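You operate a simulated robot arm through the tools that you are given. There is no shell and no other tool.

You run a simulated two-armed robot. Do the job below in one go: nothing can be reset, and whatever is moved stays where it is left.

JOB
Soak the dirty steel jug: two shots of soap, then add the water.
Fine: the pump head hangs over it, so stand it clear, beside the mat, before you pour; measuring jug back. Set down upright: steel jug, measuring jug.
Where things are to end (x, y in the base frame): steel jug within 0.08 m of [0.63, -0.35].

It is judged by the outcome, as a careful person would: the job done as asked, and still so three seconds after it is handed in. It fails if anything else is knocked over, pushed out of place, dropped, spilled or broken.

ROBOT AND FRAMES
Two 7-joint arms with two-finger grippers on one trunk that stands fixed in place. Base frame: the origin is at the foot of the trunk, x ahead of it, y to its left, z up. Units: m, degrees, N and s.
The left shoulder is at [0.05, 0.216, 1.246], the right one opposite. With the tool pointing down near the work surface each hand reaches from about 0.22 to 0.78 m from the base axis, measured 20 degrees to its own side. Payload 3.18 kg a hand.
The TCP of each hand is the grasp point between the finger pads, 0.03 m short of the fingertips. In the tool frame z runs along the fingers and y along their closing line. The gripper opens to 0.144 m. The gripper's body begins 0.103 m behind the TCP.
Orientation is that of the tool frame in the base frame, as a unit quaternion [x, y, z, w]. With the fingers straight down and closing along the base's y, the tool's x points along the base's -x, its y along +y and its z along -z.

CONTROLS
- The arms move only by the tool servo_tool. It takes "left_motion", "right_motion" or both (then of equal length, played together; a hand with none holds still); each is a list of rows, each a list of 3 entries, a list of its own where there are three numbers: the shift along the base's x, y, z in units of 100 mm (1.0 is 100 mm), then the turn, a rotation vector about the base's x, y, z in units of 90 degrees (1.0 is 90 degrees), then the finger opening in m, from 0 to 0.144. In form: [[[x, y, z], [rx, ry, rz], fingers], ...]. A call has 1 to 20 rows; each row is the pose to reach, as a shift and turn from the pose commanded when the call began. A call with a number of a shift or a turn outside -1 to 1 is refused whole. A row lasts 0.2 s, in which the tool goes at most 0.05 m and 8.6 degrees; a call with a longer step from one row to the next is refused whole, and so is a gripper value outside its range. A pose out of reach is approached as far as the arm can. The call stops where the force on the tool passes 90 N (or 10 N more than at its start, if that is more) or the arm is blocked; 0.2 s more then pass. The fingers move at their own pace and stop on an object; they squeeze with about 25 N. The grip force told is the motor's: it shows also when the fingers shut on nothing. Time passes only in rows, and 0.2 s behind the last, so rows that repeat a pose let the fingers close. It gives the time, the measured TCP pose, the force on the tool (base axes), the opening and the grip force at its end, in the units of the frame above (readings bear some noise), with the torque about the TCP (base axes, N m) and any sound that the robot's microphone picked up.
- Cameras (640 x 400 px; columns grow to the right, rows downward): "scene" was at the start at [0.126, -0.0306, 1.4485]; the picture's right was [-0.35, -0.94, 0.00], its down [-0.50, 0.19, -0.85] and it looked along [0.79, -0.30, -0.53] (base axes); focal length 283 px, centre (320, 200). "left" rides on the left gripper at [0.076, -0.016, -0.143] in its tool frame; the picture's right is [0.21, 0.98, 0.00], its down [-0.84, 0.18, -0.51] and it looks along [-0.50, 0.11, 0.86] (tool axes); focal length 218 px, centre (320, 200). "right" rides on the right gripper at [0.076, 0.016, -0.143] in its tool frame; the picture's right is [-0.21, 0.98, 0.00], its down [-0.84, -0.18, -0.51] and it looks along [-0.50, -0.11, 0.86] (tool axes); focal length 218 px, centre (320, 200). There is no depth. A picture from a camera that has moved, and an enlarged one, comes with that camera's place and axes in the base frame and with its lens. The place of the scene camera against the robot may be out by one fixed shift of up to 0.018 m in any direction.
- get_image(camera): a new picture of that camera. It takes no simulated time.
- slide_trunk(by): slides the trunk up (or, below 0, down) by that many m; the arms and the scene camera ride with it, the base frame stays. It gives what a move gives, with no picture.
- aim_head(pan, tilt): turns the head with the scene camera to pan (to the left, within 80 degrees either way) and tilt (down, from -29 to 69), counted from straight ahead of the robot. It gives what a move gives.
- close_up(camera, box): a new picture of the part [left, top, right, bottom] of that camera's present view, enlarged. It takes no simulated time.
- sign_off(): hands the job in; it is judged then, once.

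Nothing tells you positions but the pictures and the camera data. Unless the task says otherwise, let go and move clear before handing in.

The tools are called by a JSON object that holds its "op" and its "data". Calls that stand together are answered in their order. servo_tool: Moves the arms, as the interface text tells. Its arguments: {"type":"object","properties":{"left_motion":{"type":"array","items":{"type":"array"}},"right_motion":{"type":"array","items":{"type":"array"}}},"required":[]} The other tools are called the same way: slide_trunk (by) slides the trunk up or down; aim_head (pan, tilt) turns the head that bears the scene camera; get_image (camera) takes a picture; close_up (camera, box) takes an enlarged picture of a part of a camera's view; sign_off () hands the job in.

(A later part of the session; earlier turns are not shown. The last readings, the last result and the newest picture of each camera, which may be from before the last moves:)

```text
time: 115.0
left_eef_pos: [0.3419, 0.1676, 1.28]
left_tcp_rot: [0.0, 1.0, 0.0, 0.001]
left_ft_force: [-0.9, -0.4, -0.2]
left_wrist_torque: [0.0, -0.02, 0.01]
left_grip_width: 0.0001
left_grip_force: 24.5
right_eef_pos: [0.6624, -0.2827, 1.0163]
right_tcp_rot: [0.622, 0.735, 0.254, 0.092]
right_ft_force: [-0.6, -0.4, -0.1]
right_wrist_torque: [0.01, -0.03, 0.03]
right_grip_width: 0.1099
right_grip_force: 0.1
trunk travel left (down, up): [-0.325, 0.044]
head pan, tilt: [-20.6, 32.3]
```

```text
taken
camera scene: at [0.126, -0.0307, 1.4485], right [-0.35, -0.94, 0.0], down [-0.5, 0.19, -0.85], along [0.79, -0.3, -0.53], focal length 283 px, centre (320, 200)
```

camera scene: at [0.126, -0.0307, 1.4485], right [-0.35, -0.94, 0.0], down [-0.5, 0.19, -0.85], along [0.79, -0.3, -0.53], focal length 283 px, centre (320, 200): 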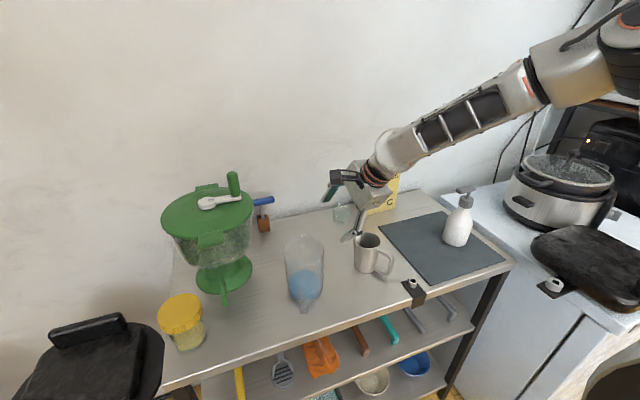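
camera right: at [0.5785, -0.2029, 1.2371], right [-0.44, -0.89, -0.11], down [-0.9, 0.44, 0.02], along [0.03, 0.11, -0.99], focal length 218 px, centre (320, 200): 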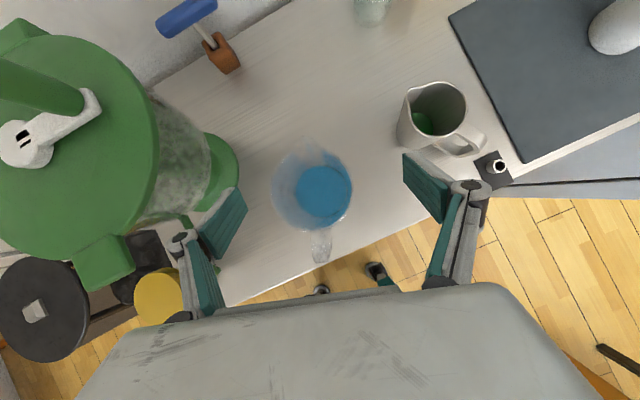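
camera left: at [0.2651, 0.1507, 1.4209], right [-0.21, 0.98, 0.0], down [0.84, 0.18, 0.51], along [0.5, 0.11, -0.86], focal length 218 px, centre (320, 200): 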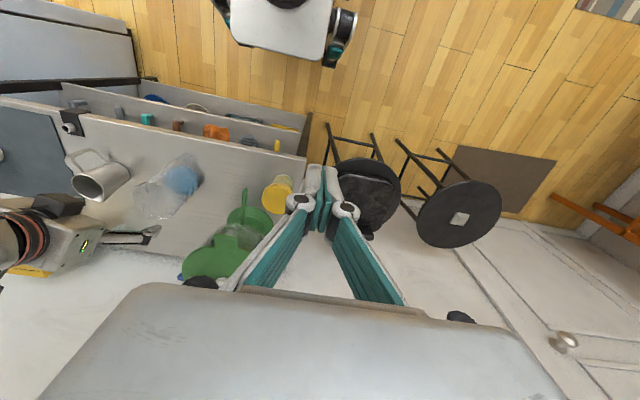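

Now I'll tilt on this heading at nearly the real height: first to 75°, then creep upward reading the pose.

{"op": "servo_tool", "data": {"right_motion": [[[-0.005, -0.01, 0.05], [0.037, -0.0192, 0], 0.11], [[-0.011, -0.02, 0.098], [0.0739, -0.0385, 0], 0.11], [[-0.018, -0.035, 0.145], [0.1109, -0.0577, 0], 0.11], [[-0.026, -0.051, 0.192], [0.1478, -0.077, 0], 0.11], [[-0.037, -0.071, 0.237], [0.1848, -0.0962, 0], 0.11], [[-0.048, -0.092, 0.281], [0.2218, -0.1154, 0], 0.11], [[-0.061, -0.118, 0.322], [0.2587, -0.1347, 0], 0.11], [[-0.075, -0.144, 0.362], [0.2957, -0.1539, 0], 0.11]]}}

{"op": "servo_tool", "data": {"right_motion": [[[-0.008, -0.015, 0.019], [0.0185, -0.0096, 0], 0.11], [[-0.015, -0.03, 0.037], [0.037, -0.0192, 0], 0.11], [[-0.023, -0.045, 0.056], [0.0554, -0.0289, 0], 0.11], [[-0.031, -0.06, 0.074], [0.0739, -0.0385, 0], 0.11]]}}

{"op": "servo_tool", "data": {"right_motion": [[[-0.009, -0.017, 0.016], [0.0185, -0.0096, 0], 0.11], [[-0.018, -0.034, 0.032], [0.037, -0.0192, 0], 0.11]]}}

{"op": "servo_tool", "data": {"right_motion": [[[-0.009, -0.017, 0.016], [0.0185, -0.0096, 0], 0.11], [[-0.018, -0.034, 0.032], [0.037, -0.0192, 0], 0.11]]}}

```text
time: 116.8
left_eef_pos: [0.3409, 0.1661, 1.2794]
left_tcp_rot: [0.0, 1.0, 0.0, 0.0]
left_ft_force: [-0.3, -0.4, 0.6]
left_wrist_torque: [0.03, -0.03, 0.02]
left_grip_width: 0.0
left_grip_force: 24.7
right_eef_pos: [0.6562, -0.2969, 1.0513]
right_tcp_rot: [0.59, 0.641, 0.489, 0.034]
right_ft_force: [-0.2, -0.2, 0.6]
right_wrist_torque: [0.01, -0.01, -0.01]
right_grip_width: 0.1103
right_grip_force: 0.1
trunk travel left (down, up): [-0.325, 0.044]
head pan, tilt: [-20.6, 32.3]
```

```text
time: 117.8
left_eef_pos: [0.3404, 0.1672, 1.2789]
left_tcp_rot: [0.0, 1.0, 0.001, 0.001]
left_ft_force: [1.1, 0.0, -0.3]
left_wrist_torque: [-0.02, -0.03, 0.0]
left_grip_width: 0.0
left_grip_force: 25.0
right_eef_pos: [0.6449, -0.3003, 1.0669]
right_tcp_rot: [0.579, 0.61, 0.54, 0.02]
right_ft_force: [-0.3, -0.5, 1.1]
right_wrist_torque: [0.0, 0.01, -0.01]
right_grip_width: 0.1103
right_grip_force: 0.0
right hand out of reach, approached as far as the arm can: row 4
trunk travel left (down, up): [-0.325, 0.044]
head pan, tilt: [-20.6, 32.3]
```

```text
time: 118.4
left_eef_pos: [0.3415, 0.1666, 1.2795]
left_tcp_rot: [0.0, 1.0, 0.0, 0.001]
left_ft_force: [0.9, 0.8, -0.2]
left_wrist_torque: [0.02, 0.02, -0.04]
left_grip_width: 0.0
left_grip_force: 24.8
right_eef_pos: [0.6328, -0.3007, 1.0896]
right_tcp_rot: [0.572, 0.595, 0.565, 0.012]
right_ft_force: [0.4, 0.1, 0.2]
right_wrist_torque: [0.04, 0.0, 0.02]
right_grip_width: 0.11
right_grip_force: 0.1
right hand out of reach, approached as far as the arm can: row 1, 2
trunk travel left (down, up): [-0.325, 0.044]
head pan, tilt: [-20.6, 32.3]
```

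```text
time: 119.0
left_eef_pos: [0.3414, 0.1672, 1.2792]
left_tcp_rot: [0.0, 1.0, 0.0, 0.0]
left_ft_force: [0.2, 0.3, -0.7]
left_wrist_torque: [-0.02, 0.02, 0.01]
left_grip_width: 0.0
left_grip_force: 25.3
right_eef_pos: [0.6163, -0.305, 1.1131]
right_tcp_rot: [0.565, 0.578, 0.589, 0.005]
right_ft_force: [1.1, -0.4, 0.1]
right_wrist_torque: [0.04, -0.04, 0.02]
right_grip_width: 0.1099
right_grip_force: 0.1
right hand out of reach, approached as far as the arm can: row 1, 2
trunk travel left (down, up): [-0.325, 0.044]
head pan, tilt: [-20.6, 32.3]
```

At this trunk height the limit is about 82°, and the arm wants the hand higher and closer. Lowering the trunk about 9 cm gives exactly that. I'll return to the grasp orientation first, in a comfortable spot.

{"op": "servo_tool", "data": {"right_motion": [[[-0.04, 0.05, 0.1], [-0.0568, -0.0229, 0.0473], 0.12], [[-0.08, 0.1, 0.2], [-0.1136, -0.0457, 0.0945], 0.12], [[-0.12, 0.15, 0.3], [-0.1704, -0.0686, 0.1418], 0.12], [[-0.16, 0.2, 0.4], [-0.2272, -0.0915, 0.189], 0.12], [[-0.2, 0.26, 0.45], [-0.284, -0.1143, 0.2363], 0.12], [[-0.24, 0.32, 0.5], [-0.3408, -0.1372, 0.2835], 0.12], [[-0.28, 0.38, 0.52], [-0.3976, -0.1601, 0.3308], 0.12], [[-0.32, 0.44, 0.55], [-0.4544, -0.1829, 0.378], 0.12], [[-0.36, 0.5, 0.57], [-0.5112, -0.2058, 0.4253], 0.12]]}}

{"op": "servo_tool", "data": {"right_motion": [[[0, 0.02, 0.0], [-0.0568, -0.0229, 0.0473], 0.12], [[0, 0.04, 0.0], [-0.1136, -0.0457, 0.0945], 0.12], [[0, 0.06, 0.0], [-0.1704, -0.0686, 0.1418], 0.12], [[0, 0.08, 0.0], [-0.2272, -0.0915, 0.189], 0.12], [[0, 0.1, 0.0], [-0.284, -0.1143, 0.2363], 0.12], [[0, 0.12, 0.0], [-0.3408, -0.1372, 0.2835], 0.12], [[0, 0.13, 0.0], [-0.3976, -0.1601, 0.3308], 0.12], [[0, 0.14, 0.0], [-0.4544, -0.1829, 0.378], 0.12], [[0, 0.15, 0.0], [-0.5112, -0.2058, 0.4253], 0.12], [[0, 0.15, 0.0], [-0.5112, -0.2058, 0.4253], 0.12]]}}

{"op": "get_image", "data": {"camera": "scene"}}

```text
time: 121.0
left_eef_pos: [0.3412, 0.1664, 1.2776]
left_tcp_rot: [0.0, 1.0, 0.0, 0.0]
left_ft_force: [0.2, -0.9, 0.3]
left_wrist_torque: [0.01, 0.01, -0.01]
left_grip_width: 0.0
left_grip_force: 25.2
right_eef_pos: [0.5803, -0.2531, 1.1688]
right_tcp_rot: [0.202, 0.898, 0.374, 0.117]
right_ft_force: [-0.2, -0.1, 0.0]
right_wrist_torque: [0.01, 0.0, 0.01]
right_grip_width: 0.1199
right_grip_force: 0.1
trunk travel left (down, up): [-0.325, 0.044]
head pan, tilt: [-20.6, 32.3]
```

```text
time: 123.2
left_eef_pos: [0.3401, 0.1675, 1.2781]
left_tcp_rot: [0.0, 1.0, 0.0, 0.0]
left_ft_force: [-0.2, -0.1, -0.6]
left_wrist_torque: [0.01, -0.04, -0.01]
left_grip_width: 0.0
left_grip_force: 24.9
right_eef_pos: [0.5798, -0.239, 1.1704]
right_tcp_rot: [-0.215, 0.956, 0.045, 0.196]
right_ft_force: [-0.2, -0.1, 0.1]
right_wrist_torque: [-0.02, -0.01, 0.0]
right_grip_width: 0.1199
right_grip_force: 0.0
trunk travel left (down, up): [-0.325, 0.044]
head pan, tilt: [-20.6, 32.3]
```

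```text
taken
camera scene: at [0.1261, -0.031, 1.4485], right [-0.35, -0.94, 0.0], down [-0.5, 0.19, -0.85], along [0.79, -0.3, -0.53], focal length 283 px, centre (320, 200)
```

scene: 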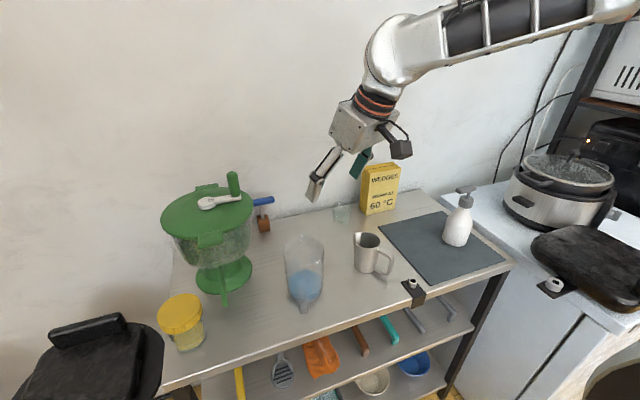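

I'm back in the grasp orientation. I'll raise the hand for margin and then lower the trunk 9 cm.

{"op": "servo_tool", "data": {"right_motion": [[[0, -0.1, 0.3], [0, 0, 0], 0.12], [[0, -0.2, 0.6], [0, 0, 0], 0.12], [[0, -0.2, 0.8], [0, 0, 0], 0.12], [[0, -0.2, 0.8], [0, 0, 0], 0.12]]}}

{"op": "slide_trunk", "data": {"by": -0.09}}

{"op": "get_image", "data": {"camera": "scene"}}

```text
time: 124.2
left_eef_pos: [0.3411, 0.1667, 1.2792]
left_tcp_rot: [0.0, 1.0, -0.001, -0.001]
left_ft_force: [-0.4, 0.2, 0.0]
left_wrist_torque: [-0.04, 0.02, -0.01]
left_grip_width: 0.0
left_grip_force: 25.2
right_eef_pos: [0.581, -0.2575, 1.2507]
right_tcp_rot: [-0.214, 0.956, 0.045, 0.195]
right_ft_force: [1.3, 0.2, -0.2]
right_wrist_torque: [-0.01, 0.05, 0.01]
right_grip_width: 0.12
right_grip_force: 0.0
trunk travel left (down, up): [-0.325, 0.044]
head pan, tilt: [-20.6, 32.3]
```

```text
time: 125.5
left_eef_pos: [0.3397, 0.1673, 1.1895]
left_tcp_rot: [-0.001, 1.0, 0.0, 0.001]
left_ft_force: [-0.1, 0.3, 0.0]
left_wrist_torque: [0.01, -0.04, -0.02]
left_grip_width: 0.0001
left_grip_force: 24.9
right_eef_pos: [0.5784, -0.2572, 1.1607]
right_tcp_rot: [-0.214, 0.955, 0.046, 0.198]
right_ft_force: [-0.1, 0.1, -0.5]
right_wrist_torque: [-0.04, -0.01, 0.01]
right_grip_width: 0.12
right_grip_force: 0.0
trunk travel left (down, up): [-0.235, 0.134]
head pan, tilt: [-20.6, 32.3]
```

```text
taken
camera scene: at [0.1545, -0.0306, 1.3566], right [-0.35, -0.94, 0.0], down [-0.5, 0.19, -0.85], along [0.79, -0.3, -0.53], focal length 283 px, centre (320, 200)
```

scene: 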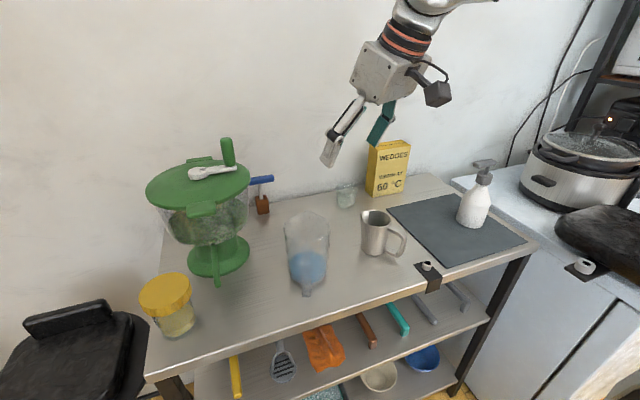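

The trunk lowered cleanly. Now I'll test whether the grasp pose above the measuring jug is reachable from here.

{"op": "servo_tool", "data": {"right_motion": [[[0.04, 0.22, -0.1], [0, 0, 0], 0.13], [[0.08, 0.44, -0.2], [0, 0, 0], 0.13], [[0.13, 0.66, -0.4], [0, 0, 0], 0.13], [[0.175, 0.87, -0.6], [0, 0, 0], 0.13], [[0.175, 0.87, -0.6], [0, 0, 0], 0.13]]}}

{"op": "get_image", "data": {"camera": "scene"}}

{"op": "get_image", "data": {"camera": "right"}}

```text
time: 126.7
left_eef_pos: [0.3402, 0.1675, 1.189]
left_tcp_rot: [0.0, 1.0, 0.0, 0.001]
left_ft_force: [0.3, 0.1, 0.1]
left_wrist_torque: [-0.04, -0.03, -0.01]
left_grip_width: 0.0002
left_grip_force: 25.2
right_eef_pos: [0.5968, -0.1688, 1.0987]
right_tcp_rot: [-0.214, 0.956, 0.046, 0.196]
right_ft_force: [0.5, 0.1, 0.4]
right_wrist_torque: [0.0, -0.02, 0.0]
right_grip_width: 0.1301
right_grip_force: 0.2
trunk travel left (down, up): [-0.235, 0.134]
head pan, tilt: [-20.6, 32.3]
```

```text
taken
camera scene: at [0.1551, -0.0304, 1.3564], right [-0.35, -0.94, 0.0], down [-0.5, 0.19, -0.85], along [0.79, -0.3, -0.53], focal length 283 px, centre (320, 200)
```

scene: 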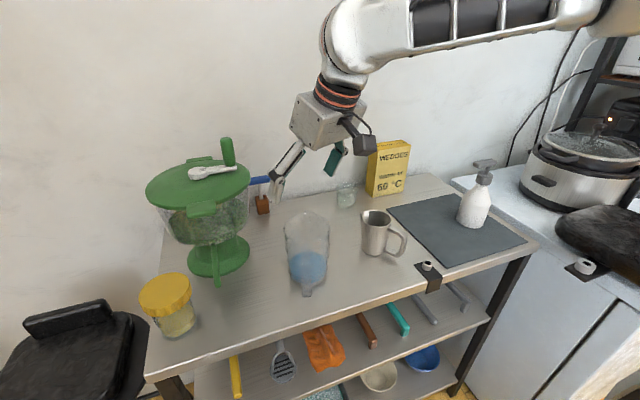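

```text
taken
camera right: at [0.4762, -0.2079, 1.2], right [-0.24, 0.97, 0.08], down [0.6, 0.08, 0.8], along [0.77, 0.24, -0.6], focal length 218 px, centre (320, 200)
```

right: 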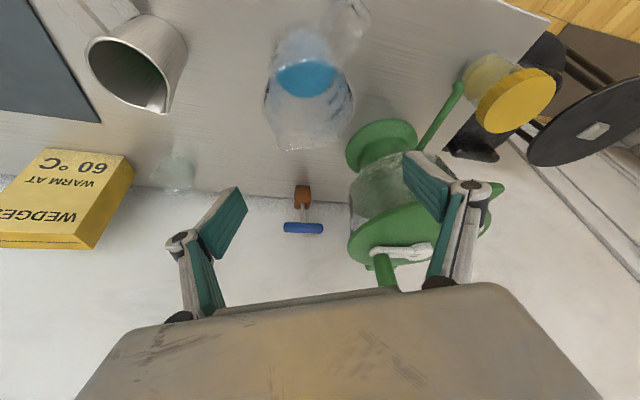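

The grasp pose is reachable with the trunk lowered. I'll descend to just above the rim and look.

{"op": "servo_tool", "data": {"right_motion": [[[0.0, -0.01, -0.2], [0, 0, 0], 0.13], [[0.0, -0.01, -0.4], [0, 0, 0], 0.13], [[0.0, -0.01, -0.6], [0, 0, 0], 0.13], [[0.0, -0.01, -0.65], [0, 0, 0], 0.13]]}}

{"op": "get_image", "data": {"camera": "scene"}}

{"op": "close_up", "data": {"camera": "scene", "box": [240, 130, 400, 310]}}

{"op": "close_up", "data": {"camera": "left", "box": [60, 120, 260, 280]}}

{"op": "get_image", "data": {"camera": "right"}}

```text
time: 127.7
left_eef_pos: [0.3415, 0.167, 1.1892]
left_tcp_rot: [0.0, 1.0, 0.001, 0.0]
left_ft_force: [0.6, -0.1, 0.5]
left_wrist_torque: [0.02, 0.0, 0.01]
left_grip_width: 0.0
left_grip_force: 24.6
right_eef_pos: [0.5959, -0.1722, 1.0359]
right_tcp_rot: [-0.214, 0.956, 0.046, 0.196]
right_ft_force: [-0.3, 0.2, -0.5]
right_wrist_torque: [-0.01, 0.03, -0.02]
right_grip_width: 0.1299
right_grip_force: 0.1
trunk travel left (down, up): [-0.235, 0.134]
head pan, tilt: [-20.6, 32.3]
```

```text
taken
camera scene: at [0.1556, -0.0306, 1.3562], right [-0.35, -0.94, 0.0], down [-0.5, 0.19, -0.85], along [0.79, -0.3, -0.53], focal length 283 px, centre (320, 200)
```

scene: 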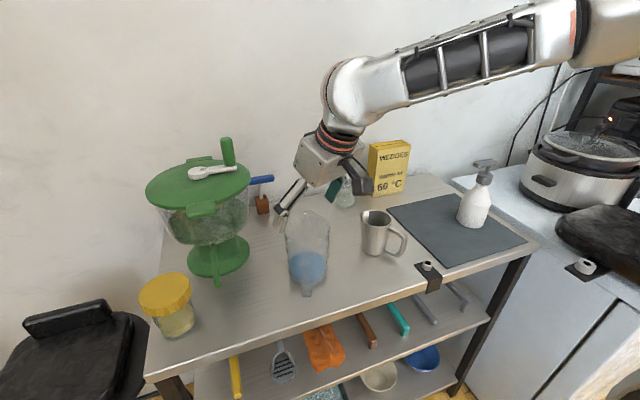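

```text
2.22 times, centred on (320, 220) of scene
camera zoom: at [0.1556, -0.0306, 1.3562], right [-0.35, -0.94, 0.0], down [-0.5, 0.19, -0.85], along [0.79, -0.3, -0.53], focal length 628 px, centre (320, 156)
```

zoom: 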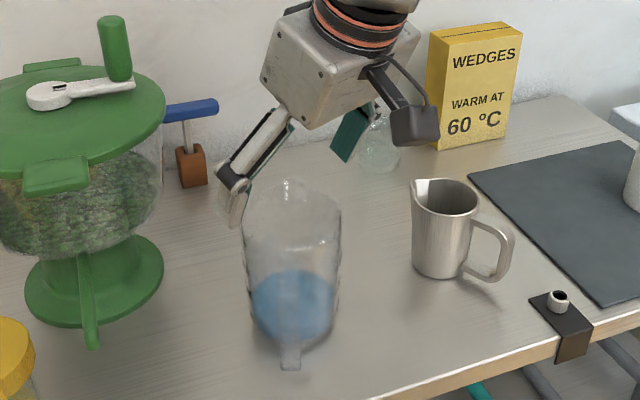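

```text
2.50 times, centred on (160, 200) of left
camera zoom: at [0.2651, 0.1507, 1.3309], right [-0.21, 0.98, 0.0], down [0.84, 0.18, 0.51], along [0.5, 0.11, -0.86], focal length 546 px, centre (720, 200)
```

zoom: 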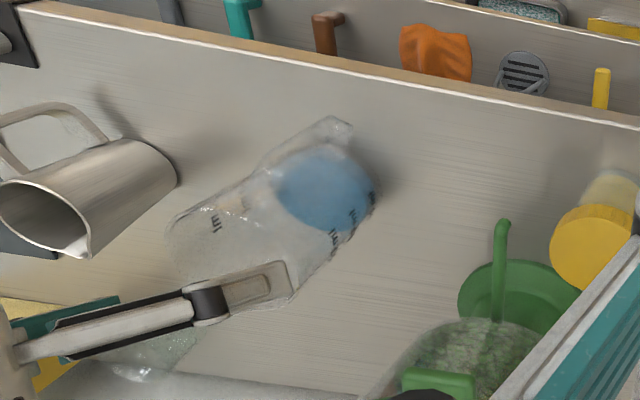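

```text
taken
camera right: at [0.476, -0.2105, 1.1366], right [-0.24, 0.97, 0.08], down [0.6, 0.08, 0.8], along [0.76, 0.25, -0.6], focal length 218 px, centre (320, 200)
```

right: 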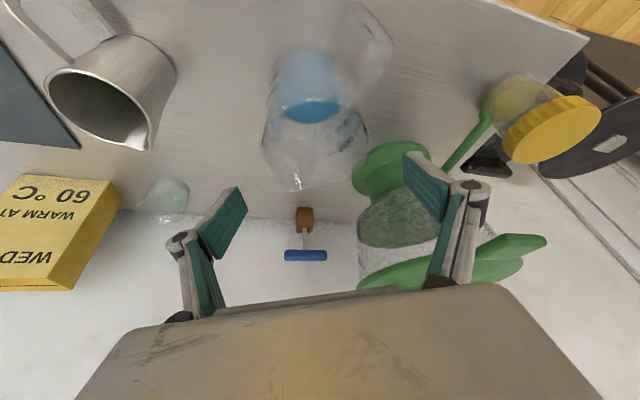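

The jug's mouth projects where it should if the hand is centred on its axis (within about 2 mm), and both fingers clear the rim. I'll continue down around it.

{"op": "servo_tool", "data": {"right_motion": [[[0.0, 0.0, -0.15], [0, 0, 0], 0.13], [[0.0, 0.0, -0.3], [0, 0, 0], 0.13], [[0.0, 0.0, -0.45], [0, 0, 0], 0.13], [[0.0, 0.0, -0.45], [0, 0, 0], 0.13]]}}

{"op": "close_up", "data": {"camera": "scene", "box": [240, 130, 400, 310]}}

{"op": "close_up", "data": {"camera": "left", "box": [60, 120, 260, 280]}}

{"op": "get_image", "data": {"camera": "right"}}

```text
time: 128.7
left_eef_pos: [0.3406, 0.1668, 1.1897]
left_tcp_rot: [0.001, 1.0, 0.001, 0.0]
left_ft_force: [0.2, 0.5, -0.8]
left_wrist_torque: [0.0, -0.02, 0.0]
left_grip_width: 0.0
left_grip_force: 25.0
right_eef_pos: [0.5973, -0.1718, 0.9909]
right_tcp_rot: [-0.214, 0.956, 0.046, 0.195]
right_ft_force: [-0.6, -0.4, -0.7]
right_wrist_torque: [0.0, 0.02, 0.02]
right_grip_width: 0.1301
right_grip_force: 0.1
trunk travel left (down, up): [-0.235, 0.134]
head pan, tilt: [-20.6, 32.3]
```

```text
2.22 times, centred on (320, 220) of scene
camera zoom: at [0.1555, -0.0305, 1.3563], right [-0.35, -0.94, 0.0], down [-0.5, 0.19, -0.85], along [0.79, -0.3, -0.53], focal length 628 px, centre (320, 156)
```

zoom: 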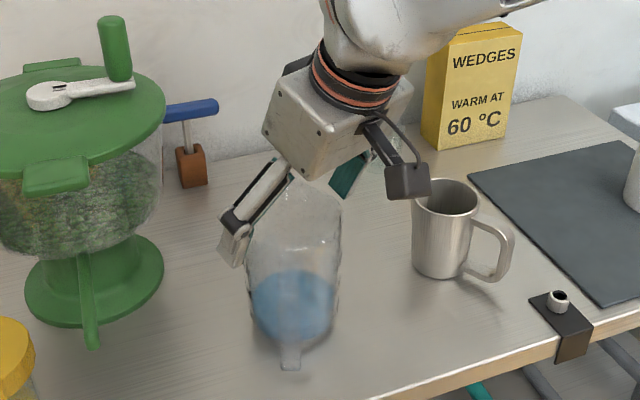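

```text
2.50 times, centred on (160, 200) of left
camera zoom: at [0.2649, 0.1508, 1.3309], right [-0.21, 0.98, 0.0], down [0.84, 0.18, 0.51], along [0.5, 0.11, -0.86], focal length 546 px, centre (720, 200)
```

zoom: 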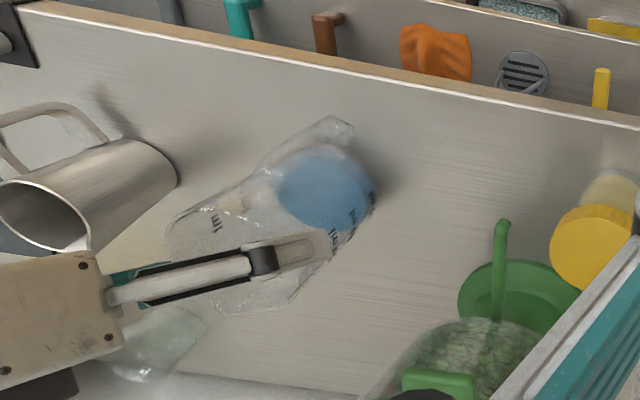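

```text
taken
camera right: at [0.4777, -0.21, 1.0919], right [-0.24, 0.97, 0.08], down [0.6, 0.08, 0.8], along [0.76, 0.24, -0.6], focal length 218 px, centre (320, 200)
```

right: 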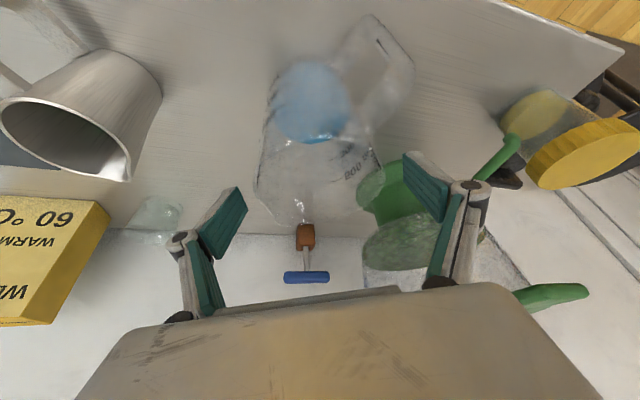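

The fingers straddle the jug, and the handle passes a few millimetres beside the left finger. I'll turn the hand 6° away from the handle for margin while descending the last 5 cm.

{"op": "servo_tool", "data": {"right_motion": [[[0.0, 0.0, 0.0], [0, 0, -0.0333], 0.13], [[0.0, 0.0, 0.0], [0, 0, -0.0667], 0.13], [[0.0, 0.0, -0.15], [0, 0, -0.0667], 0.13], [[0.0, 0.0, -0.3], [0, 0, -0.0667], 0.13], [[0.0, 0.0, -0.45], [0, 0, -0.0667], 0.13], [[0.0, 0.0, -0.5], [0, 0, -0.0667], 0.13], [[0.0, 0.0, -0.5], [0, 0, -0.0667], 0.13]]}}

{"op": "close_up", "data": {"camera": "scene", "box": [240, 130, 400, 310]}}

{"op": "close_up", "data": {"camera": "left", "box": [60, 120, 260, 280]}}

{"op": "get_image", "data": {"camera": "right"}}

```text
time: 130.3
left_eef_pos: [0.3412, 0.1666, 1.1885]
left_tcp_rot: [0.001, 1.0, 0.001, 0.0]
left_ft_force: [0.0, 0.1, 0.3]
left_wrist_torque: [-0.02, -0.01, -0.03]
left_grip_width: 0.0
left_grip_force: 25.1
right_eef_pos: [0.5988, -0.1717, 0.9391]
right_tcp_rot: [-0.164, 0.966, 0.036, 0.199]
right_ft_force: [0.4, -0.3, 0.2]
right_wrist_torque: [0.0, 0.01, 0.01]
right_grip_width: 0.1301
right_grip_force: 0.1
trunk travel left (down, up): [-0.235, 0.134]
head pan, tilt: [-20.6, 32.3]
```

```text
2.22 times, centred on (320, 220) of scene
camera zoom: at [0.1558, -0.0306, 1.3562], right [-0.35, -0.94, 0.0], down [-0.5, 0.19, -0.85], along [0.79, -0.3, -0.53], focal length 628 px, centre (320, 156)
```

zoom: 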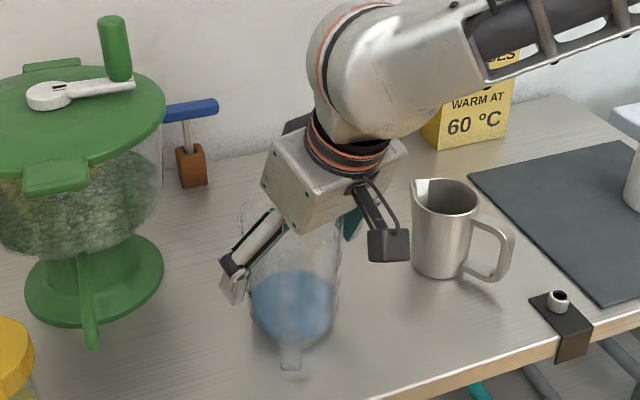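

```text
2.50 times, centred on (160, 200) of left
camera zoom: at [0.2652, 0.1507, 1.3309], right [-0.21, 0.98, 0.0], down [0.84, 0.18, 0.51], along [0.5, 0.11, -0.86], focal length 546 px, centre (720, 200)
```

zoom: 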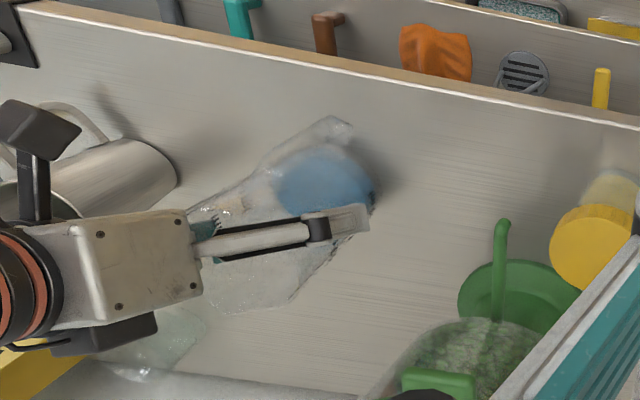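

```text
taken
camera right: at [0.4751, -0.1984, 1.0405], right [-0.14, 0.99, 0.09], down [0.6, 0.02, 0.8], along [0.79, 0.16, -0.6], focal length 218 px, centre (320, 200)
```

right: 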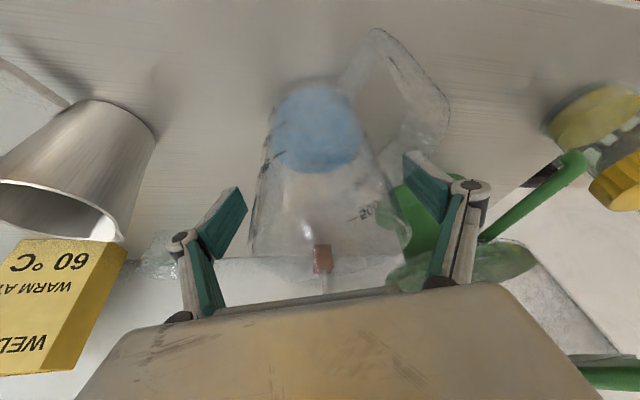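

The hand is at grasp height, z = 0.939, with no contact. I'll close partway first and check the handle side.

{"op": "servo_tool", "data": {"right_motion": [[[0.0, 0.0, 0.0], [0, 0, 0], 0.115], [[0.0, 0.0, 0.0], [0, 0, 0], 0.105], [[0.0, 0.0, 0.0], [0, 0, 0], 0.105]]}}

{"op": "get_image", "data": {"camera": "right"}}

{"op": "close_up", "data": {"camera": "left", "box": [100, 140, 220, 250]}}

```text
time: 131.1
left_eef_pos: [0.3407, 0.1675, 1.1894]
left_tcp_rot: [0.0, 1.0, 0.0, 0.001]
left_ft_force: [0.4, -0.7, -0.1]
left_wrist_torque: [0.03, 0.02, 0.02]
left_grip_width: 0.0001
left_grip_force: 25.1
right_eef_pos: [0.5991, -0.1731, 0.9401]
right_tcp_rot: [-0.164, 0.966, 0.035, 0.197]
right_ft_force: [0.3, -0.2, 1.0]
right_wrist_torque: [0.04, 0.0, 0.01]
right_grip_width: 0.1051
right_grip_force: 0.0
trunk travel left (down, up): [-0.235, 0.134]
head pan, tilt: [-20.6, 32.3]
```

```text
taken
camera right: at [0.4751, -0.1984, 1.0405], right [-0.14, 0.99, 0.09], down [0.6, 0.02, 0.8], along [0.79, 0.16, -0.6], focal length 218 px, centre (320, 200)
```

right: 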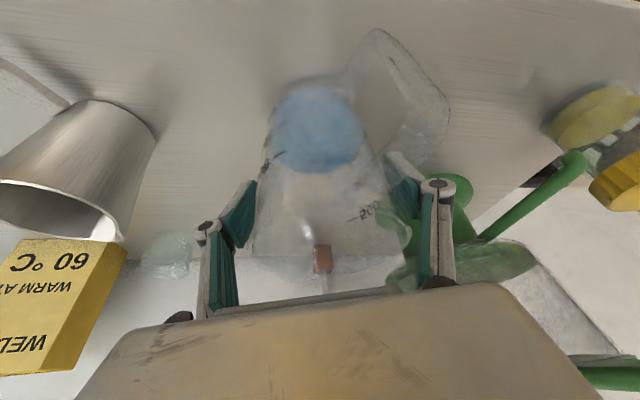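

```text
3.64 times, centred on (160, 195) of left
camera zoom: at [0.2652, 0.1507, 1.3308], right [-0.21, 0.98, 0.0], down [0.84, 0.18, 0.51], along [0.5, 0.11, -0.86], focal length 794 px, centre (902, 218)
```

zoom: 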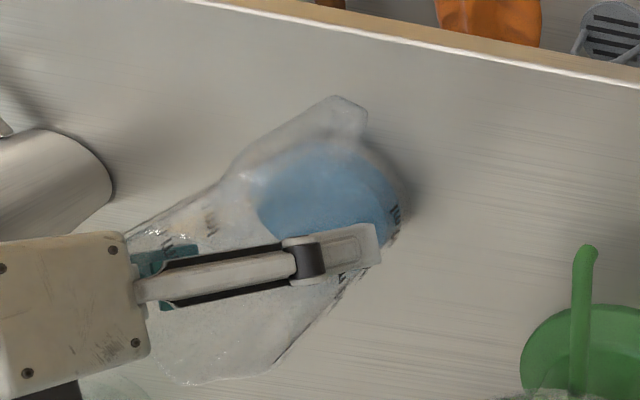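

The left finger is clear of the handle and flat along the jug's side. I'll close to grip.

{"op": "servo_tool", "data": {"right_motion": [[[0.0, 0.0, 0.0], [0, 0, 0], 0.095], [[0.0, 0.0, 0.0], [0, 0, 0], 0.085], [[0.0, 0.0, 0.0], [0, 0, 0], 0.07], [[0.0, 0.0, 0.0], [0, 0, 0], 0.05], [[0.0, 0.0, 0.0], [0, 0, 0], 0.05], [[0.0, 0.0, 0.0], [0, 0, 0], 0.05]]}}

{"op": "get_image", "data": {"camera": "right"}}

{"op": "close_up", "data": {"camera": "scene", "box": [240, 130, 400, 310]}}

```text
time: 132.5
left_eef_pos: [0.3413, 0.1667, 1.1888]
left_tcp_rot: [0.0, 1.0, 0.0, 0.0]
left_ft_force: [0.5, 0.3, -0.5]
left_wrist_torque: [0.0, -0.01, 0.0]
left_grip_width: 0.0
left_grip_force: 25.2
right_eef_pos: [0.598, -0.1727, 0.9398]
right_tcp_rot: [-0.164, 0.966, 0.035, 0.199]
right_ft_force: [0.0, 1.7, 2.8]
right_wrist_torque: [0.33, 0.12, 0.05]
right_grip_width: 0.0929
right_grip_force: 25.2
trunk travel left (down, up): [-0.235, 0.134]
head pan, tilt: [-20.6, 32.3]
```

```text
taken
camera right: at [0.4749, -0.1982, 1.0408], right [-0.14, 0.99, 0.09], down [0.6, 0.02, 0.8], along [0.79, 0.16, -0.6], focal length 218 px, centre (320, 200)
```

right: 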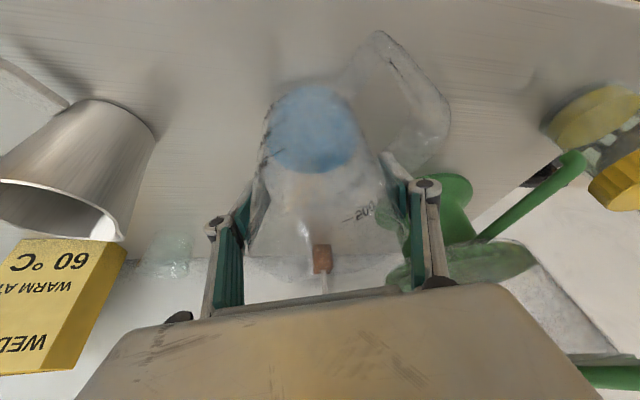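

```text
2.22 times, centred on (320, 220) of scene
camera zoom: at [0.1554, -0.0305, 1.3563], right [-0.35, -0.94, 0.0], down [-0.5, 0.19, -0.85], along [0.79, -0.3, -0.53], focal length 628 px, centre (320, 156)
```

zoom: 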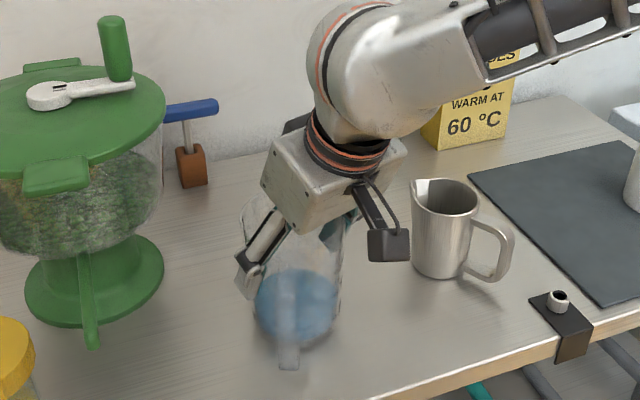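

The jug is gripped at 92.9 mm, which matches its body. I'll lift slowly, about 4 cm.

{"op": "servo_tool", "data": {"right_motion": [[[0.0, 0.0, 0.04], [0, 0, 0], 0.05], [[0.0, 0.0, 0.1], [0, 0, 0], 0.05], [[0.0, 0.0, 0.2], [0, 0, 0], 0.05], [[0.0, 0.0, 0.3], [0, 0, 0], 0.05], [[0.0, 0.0, 0.4], [0, 0, 0], 0.05], [[0.0, 0.0, 0.4], [0, 0, 0], 0.05]]}}

{"op": "close_up", "data": {"camera": "scene", "box": [240, 130, 400, 310]}}

{"op": "close_up", "data": {"camera": "left", "box": [60, 120, 260, 280]}}

```text
time: 133.9
left_eef_pos: [0.3413, 0.166, 1.1884]
left_tcp_rot: [0.0, 1.0, 0.0, 0.0]
left_ft_force: [0.7, -0.5, -0.5]
left_wrist_torque: [0.03, 0.01, -0.01]
left_grip_width: 0.0
left_grip_force: 25.1
right_eef_pos: [0.5988, -0.1727, 0.9798]
right_tcp_rot: [-0.163, 0.966, 0.035, 0.198]
right_ft_force: [-0.7, -0.6, -2.6]
right_wrist_torque: [-0.02, 0.0, 0.01]
right_grip_width: 0.0927
right_grip_force: 24.5
trunk travel left (down, up): [-0.235, 0.134]
head pan, tilt: [-20.6, 32.3]
```

```text
2.22 times, centred on (320, 220) of scene
camera zoom: at [0.1561, -0.0308, 1.3561], right [-0.35, -0.94, 0.0], down [-0.5, 0.19, -0.85], along [0.79, -0.3, -0.53], focal length 628 px, centre (320, 156)
```

zoom: 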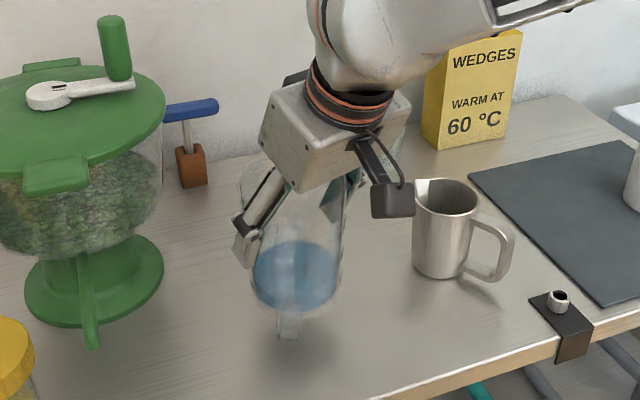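

```text
2.50 times, centred on (160, 200) of left
camera zoom: at [0.2656, 0.1505, 1.3307], right [-0.21, 0.98, 0.0], down [0.84, 0.18, 0.51], along [0.5, 0.11, -0.86], focal length 546 px, centre (720, 200)
```

zoom: 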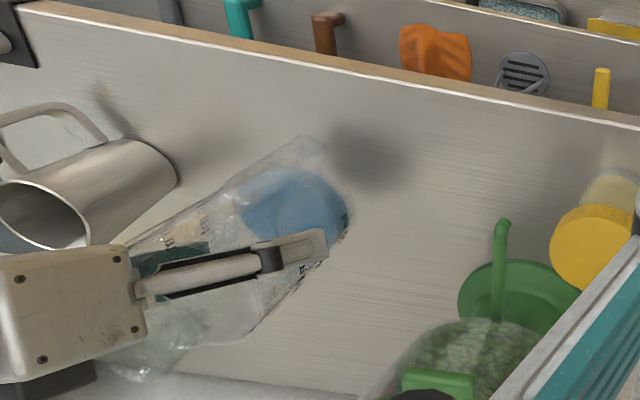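

The jug is lifted level; jug and water together weigh only about 0.27 kg. I'll raise it a bit further and shift it toward the pouring side, keeping it upright.

{"op": "servo_tool", "data": {"right_motion": [[[0.0, 0.0, 0.2], [0, 0, 0], 0.05], [[0.0, 0.0, 0.4], [0, 0, 0], 0.05], [[0.0, -0.05, 0.6], [0, 0, 0], 0.05], [[0.0, -0.15, 0.8], [0, 0, 0], 0.05], [[0.0, -0.3, 1.0], [0, 0, 0], 0.05], [[0.0, -0.45, 1.0], [0, 0, 0], 0.05], [[0.0, -0.5, 1.0], [0, 0, 0], 0.05], [[0.0, -0.5, 1.0], [0, 0, 0], 0.05]]}}

{"op": "slide_trunk", "data": {"by": -0.05}}

{"op": "get_image", "data": {"camera": "scene"}}

```text
time: 135.7
left_eef_pos: [0.3415, 0.1662, 1.1878]
left_tcp_rot: [0.0, 1.0, 0.0, 0.0]
left_ft_force: [-0.9, -0.4, -0.3]
left_wrist_torque: [0.03, 0.02, 0.02]
left_grip_width: 0.0001
left_grip_force: 25.7
right_eef_pos: [0.5976, -0.2225, 1.0772]
right_tcp_rot: [-0.164, 0.966, 0.036, 0.198]
right_ft_force: [0.6, -0.4, -2.1]
right_wrist_torque: [-0.03, -0.01, 0.0]
right_grip_width: 0.0927
right_grip_force: 25.1
trunk travel left (down, up): [-0.235, 0.134]
head pan, tilt: [-20.6, 32.3]
```

```text
time: 136.6
left_eef_pos: [0.3388, 0.1663, 1.1405]
left_tcp_rot: [0.001, 1.0, 0.0, 0.002]
left_ft_force: [-0.4, -0.1, 0.9]
left_wrist_torque: [0.02, -0.04, -0.02]
left_grip_width: 0.0
left_grip_force: 25.5
right_eef_pos: [0.5966, -0.2212, 1.031]
right_tcp_rot: [-0.164, 0.965, 0.035, 0.2]
right_ft_force: [-0.3, -0.2, -3.3]
right_wrist_torque: [0.0, -0.06, 0.03]
right_grip_width: 0.0925
right_grip_force: 25.0
trunk travel left (down, up): [-0.185, 0.184]
head pan, tilt: [-20.6, 32.3]
```

```text
taken
camera scene: at [0.1928, -0.0308, 1.3041], right [-0.35, -0.94, 0.0], down [-0.5, 0.19, -0.85], along [0.79, -0.3, -0.53], focal length 283 px, centre (320, 200)
```

scene: 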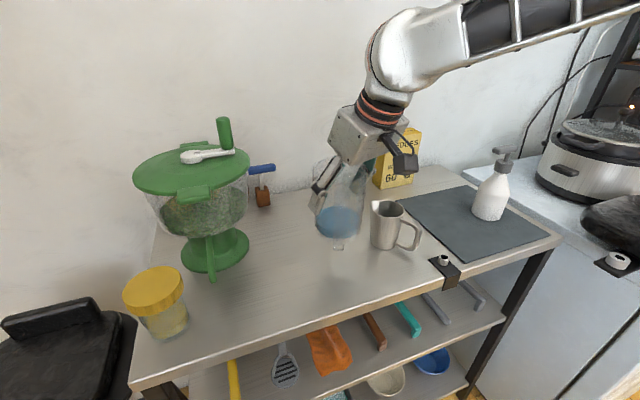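

The jug hangs upright at z ≈ 1.03 with the trunk 14 cm down. I'll turn it slowly toward the pour heading, tilting at most to 45°, well short of pouring. First half of that motion.

{"op": "servo_tool", "data": {"right_motion": [[[0.02, -0.02, 0.02], [0.0188, 0.0075, -0.0372], 0.05], [[0.04, -0.04, 0.04], [0.0375, 0.015, -0.0744], 0.05], [[0.06, -0.05, 0.06], [0.0563, 0.0225, -0.1117], 0.05], [[0.09, -0.07, 0.09], [0.075, 0.0299, -0.1489], 0.05], [[0.11, -0.09, 0.11], [0.0938, 0.0374, -0.1861], 0.05], [[0.13, -0.11, 0.13], [0.1125, 0.0449, -0.2233], 0.05], [[0.15, -0.125, 0.15], [0.1313, 0.0524, -0.2606], 0.05], [[0.17, -0.14, 0.17], [0.1501, 0.0599, -0.2978], 0.05], [[0.19, -0.16, 0.19], [0.1688, 0.0674, -0.335], 0.05], [[0.21, -0.18, 0.21], [0.1876, 0.0749, -0.3722], 0.05], [[0.24, -0.2, 0.24], [0.2063, 0.0823, -0.4094], 0.05], [[0.26, -0.21, 0.26], [0.2251, 0.0898, -0.4467], 0.05], [[0.28, -0.23, 0.28], [0.2438, 0.0973, -0.4839], 0.05], [[0.3, -0.25, 0.3], [0.2626, 0.1048, -0.5211], 0.05]]}}

{"op": "get_image", "data": {"camera": "scene"}}

{"op": "close_up", "data": {"camera": "scene", "box": [280, 130, 440, 290]}}

```text
time: 139.6
left_eef_pos: [0.3403, 0.1678, 1.139]
left_tcp_rot: [0.0, 1.0, 0.0, 0.001]
left_ft_force: [-0.4, -0.6, 0.6]
left_wrist_torque: [0.01, 0.01, 0.02]
left_grip_width: 0.0001
left_grip_force: 25.3
right_eef_pos: [0.6273, -0.2479, 1.0597]
right_tcp_rot: [0.278, 0.936, 0.158, 0.147]
right_ft_force: [0.2, -0.6, -2.0]
right_wrist_torque: [-0.06, -0.03, 0.01]
right_grip_width: 0.0925
right_grip_force: 25.0
trunk travel left (down, up): [-0.185, 0.184]
head pan, tilt: [-20.6, 32.3]
```

```text
taken
camera scene: at [0.1944, -0.0307, 1.3035], right [-0.35, -0.94, 0.0], down [-0.5, 0.19, -0.85], along [0.79, -0.3, -0.53], focal length 283 px, centre (320, 200)
```

scene: 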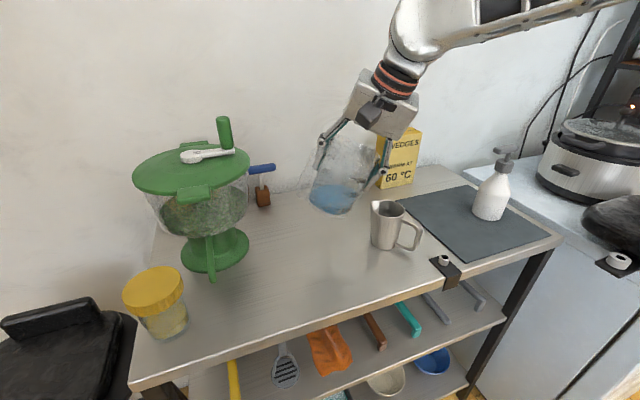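

```text
2.50 times, centred on (360, 210) of scene
camera zoom: at [0.1944, -0.0307, 1.3035], right [-0.35, -0.94, 0.0], down [-0.5, 0.19, -0.85], along [0.79, -0.3, -0.53], focal length 706 px, centre (220, 175)
```

zoom: 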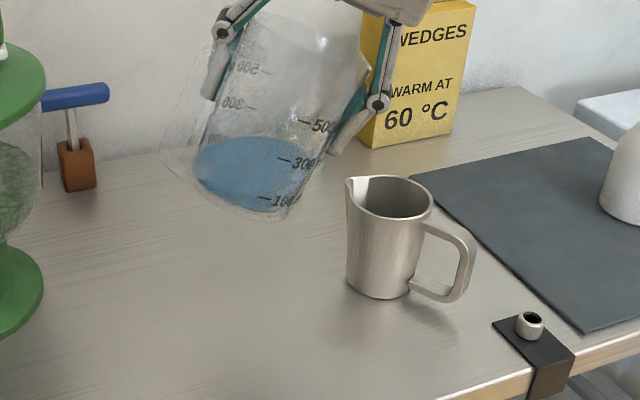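

The jug is turned partway, about 20° tilted, with the water calm and well inside. Second half of the motion, to the 45° pose beside the steel jug.

{"op": "servo_tool", "data": {"right_motion": [[[0.02, -0.02, 0.0], [0.0188, 0.0075, -0.0372], 0.05], [[0.05, -0.05, 0.0], [0.0375, 0.015, -0.0744], 0.05], [[0.07, -0.07, 0.0], [0.0563, 0.0225, -0.1117], 0.05], [[0.1, -0.09, 0.0], [0.075, 0.0299, -0.1489], 0.05], [[0.12, -0.12, 0.0], [0.0938, 0.0374, -0.1861], 0.05], [[0.15, -0.14, 0.0], [0.1125, 0.0449, -0.2233], 0.05], [[0.17, -0.16, 0.0], [0.1313, 0.0524, -0.2606], 0.05], [[0.2, -0.19, 0.0], [0.1501, 0.0599, -0.2978], 0.05], [[0.22, -0.21, 0.0], [0.1688, 0.0674, -0.335], 0.05], [[0.25, -0.24, 0.0], [0.1876, 0.0749, -0.3722], 0.05], [[0.27, -0.26, 0.0], [0.2063, 0.0823, -0.4094], 0.05], [[0.3, -0.28, 0.0], [0.2251, 0.0898, -0.4467], 0.05], [[0.32, -0.31, 0.0], [0.2438, 0.0973, -0.4839], 0.05], [[0.346, -0.327, 0.0], [0.2626, 0.1048, -0.5211], 0.05]]}}

{"op": "get_image", "data": {"camera": "scene"}}

{"op": "close_up", "data": {"camera": "scene", "box": [280, 130, 440, 290]}}

{"op": "get_image", "data": {"camera": "right"}}

```text
time: 142.6
left_eef_pos: [0.3419, 0.1667, 1.1378]
left_tcp_rot: [0.0, 1.0, 0.0, 0.0]
left_ft_force: [-0.8, 0.1, 0.0]
left_wrist_torque: [0.0, -0.04, -0.02]
left_grip_width: 0.0
left_grip_force: 24.8
right_eef_pos: [0.6642, -0.2785, 1.0592]
right_tcp_rot: [0.66, 0.706, 0.248, 0.064]
right_ft_force: [-0.3, 0.1, -2.9]
right_wrist_torque: [-0.09, 0.03, 0.02]
right_grip_width: 0.0923
right_grip_force: 25.2
trunk travel left (down, up): [-0.185, 0.184]
head pan, tilt: [-20.6, 32.3]
```

```text
taken
camera scene: at [0.1946, -0.0308, 1.3035], right [-0.35, -0.94, 0.0], down [-0.5, 0.19, -0.85], along [0.79, -0.3, -0.53], focal length 283 px, centre (320, 200)
```

scene: 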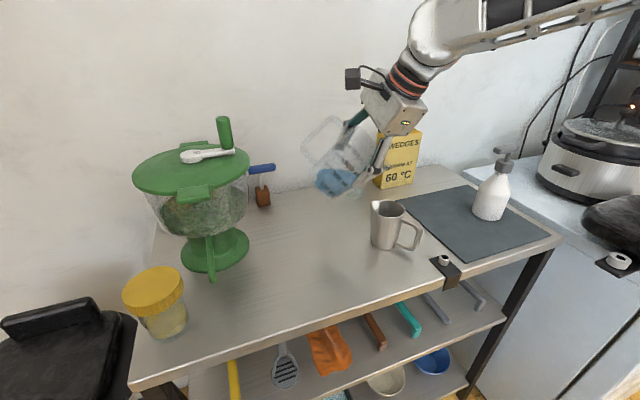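

```text
2.50 times, centred on (360, 210) of scene
camera zoom: at [0.1946, -0.0308, 1.3035], right [-0.35, -0.94, 0.0], down [-0.5, 0.19, -0.85], along [0.79, -0.3, -0.53], focal length 706 px, centre (220, 175)
```

zoom: 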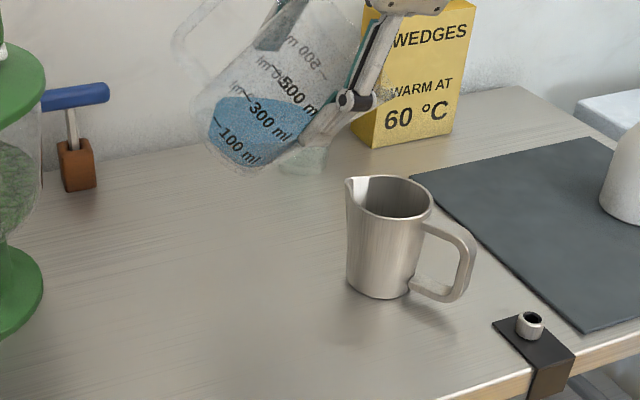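

```text
taken
camera right: at [0.6103, -0.2425, 1.2076], right [0.91, -0.19, 0.38], down [-0.27, -0.95, 0.16], along [0.32, -0.25, -0.91], focal length 218 px, centre (320, 200)
```

right: 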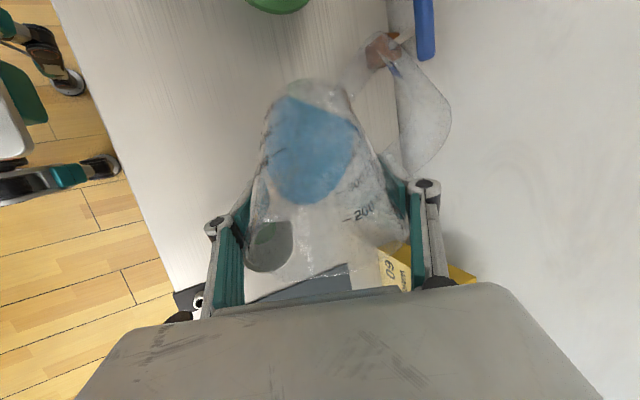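

The 45° pose is reached with no limits flagged; the water sits at the 100–300 ml marks. I'll tilt on to 60° (still short of pouring) while coming lower over the steel jug, then check the spout's position.

{"op": "servo_tool", "data": {"right_motion": [[[-0.005, -0.01, -0.05], [0.0245, -0.013, 0], 0.05], [[-0.01, -0.02, -0.1], [0.0491, -0.0261, 0], 0.05], [[-0.015, -0.03, -0.14], [0.0736, -0.0391, 0], 0.05], [[-0.02, -0.04, -0.19], [0.0981, -0.0522, 0], 0.05], [[-0.025, -0.05, -0.24], [0.1227, -0.0652, 0], 0.05], [[-0.028, -0.063, -0.28], [0.1472, -0.0783, 0], 0.05], [[-0.028, -0.063, -0.28], [0.1472, -0.0783, 0], 0.05]]}}

{"op": "close_up", "data": {"camera": "scene", "box": [300, 130, 440, 270]}}

{"op": "get_image", "data": {"camera": "right"}}

{"op": "get_image", "data": {"camera": "left"}}

```text
time: 144.2
left_eef_pos: [0.3409, 0.1677, 1.1382]
left_tcp_rot: [0.001, 1.0, 0.0, 0.0]
left_ft_force: [0.5, 0.3, -0.7]
left_wrist_torque: [0.0, 0.04, 0.02]
left_grip_width: 0.0
left_grip_force: 24.8
right_eef_pos: [0.6591, -0.2858, 1.0312]
right_tcp_rot: [0.646, 0.668, 0.367, 0.032]
right_ft_force: [-0.7, -0.1, -2.7]
right_wrist_torque: [-0.03, 0.06, -0.01]
right_grip_width: 0.0924
right_grip_force: 24.6
trunk travel left (down, up): [-0.185, 0.184]
head pan, tilt: [-20.6, 32.3]
```

```text
2.86 times, centred on (370, 200) of scene
camera zoom: at [0.1944, -0.0306, 1.3036], right [-0.35, -0.94, 0.0], down [-0.5, 0.19, -0.85], along [0.79, -0.3, -0.53], focal length 807 px, centre (177, 200)
```

zoom: 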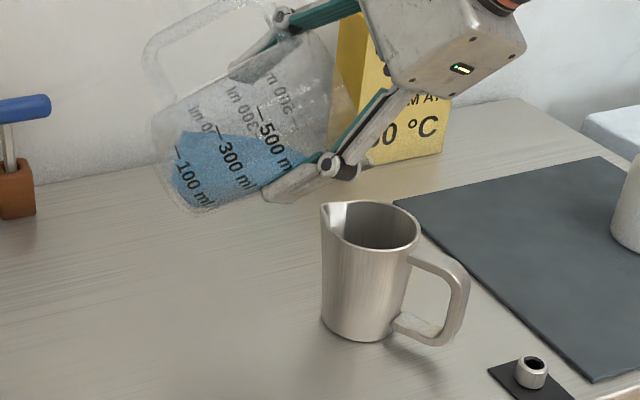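

```text
taken
camera right: at [0.5873, -0.2834, 1.1774], right [0.86, -0.29, 0.43], down [-0.27, -0.96, -0.09], along [0.44, -0.04, -0.9], focal length 218 px, centre (320, 200)
```

right: 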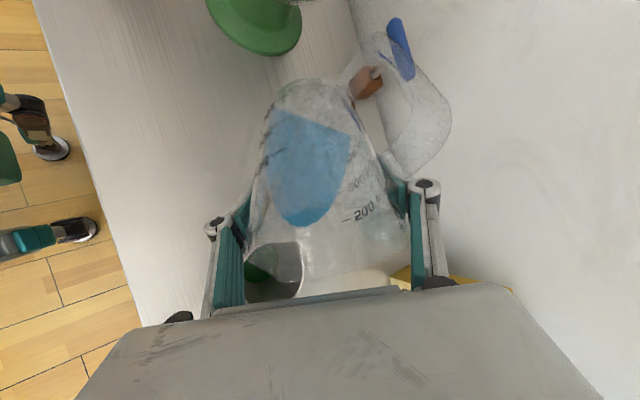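

```text
taken
camera left: at [0.2653, 0.1507, 1.2808], right [-0.21, 0.98, 0.0], down [0.84, 0.18, 0.51], along [0.5, 0.11, -0.86], focal length 218 px, centre (320, 200)
```

left: 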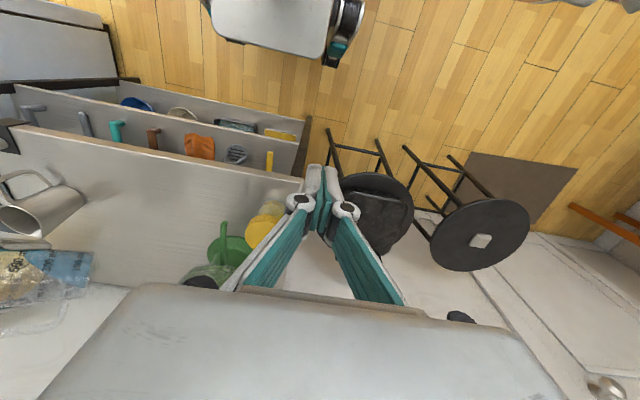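

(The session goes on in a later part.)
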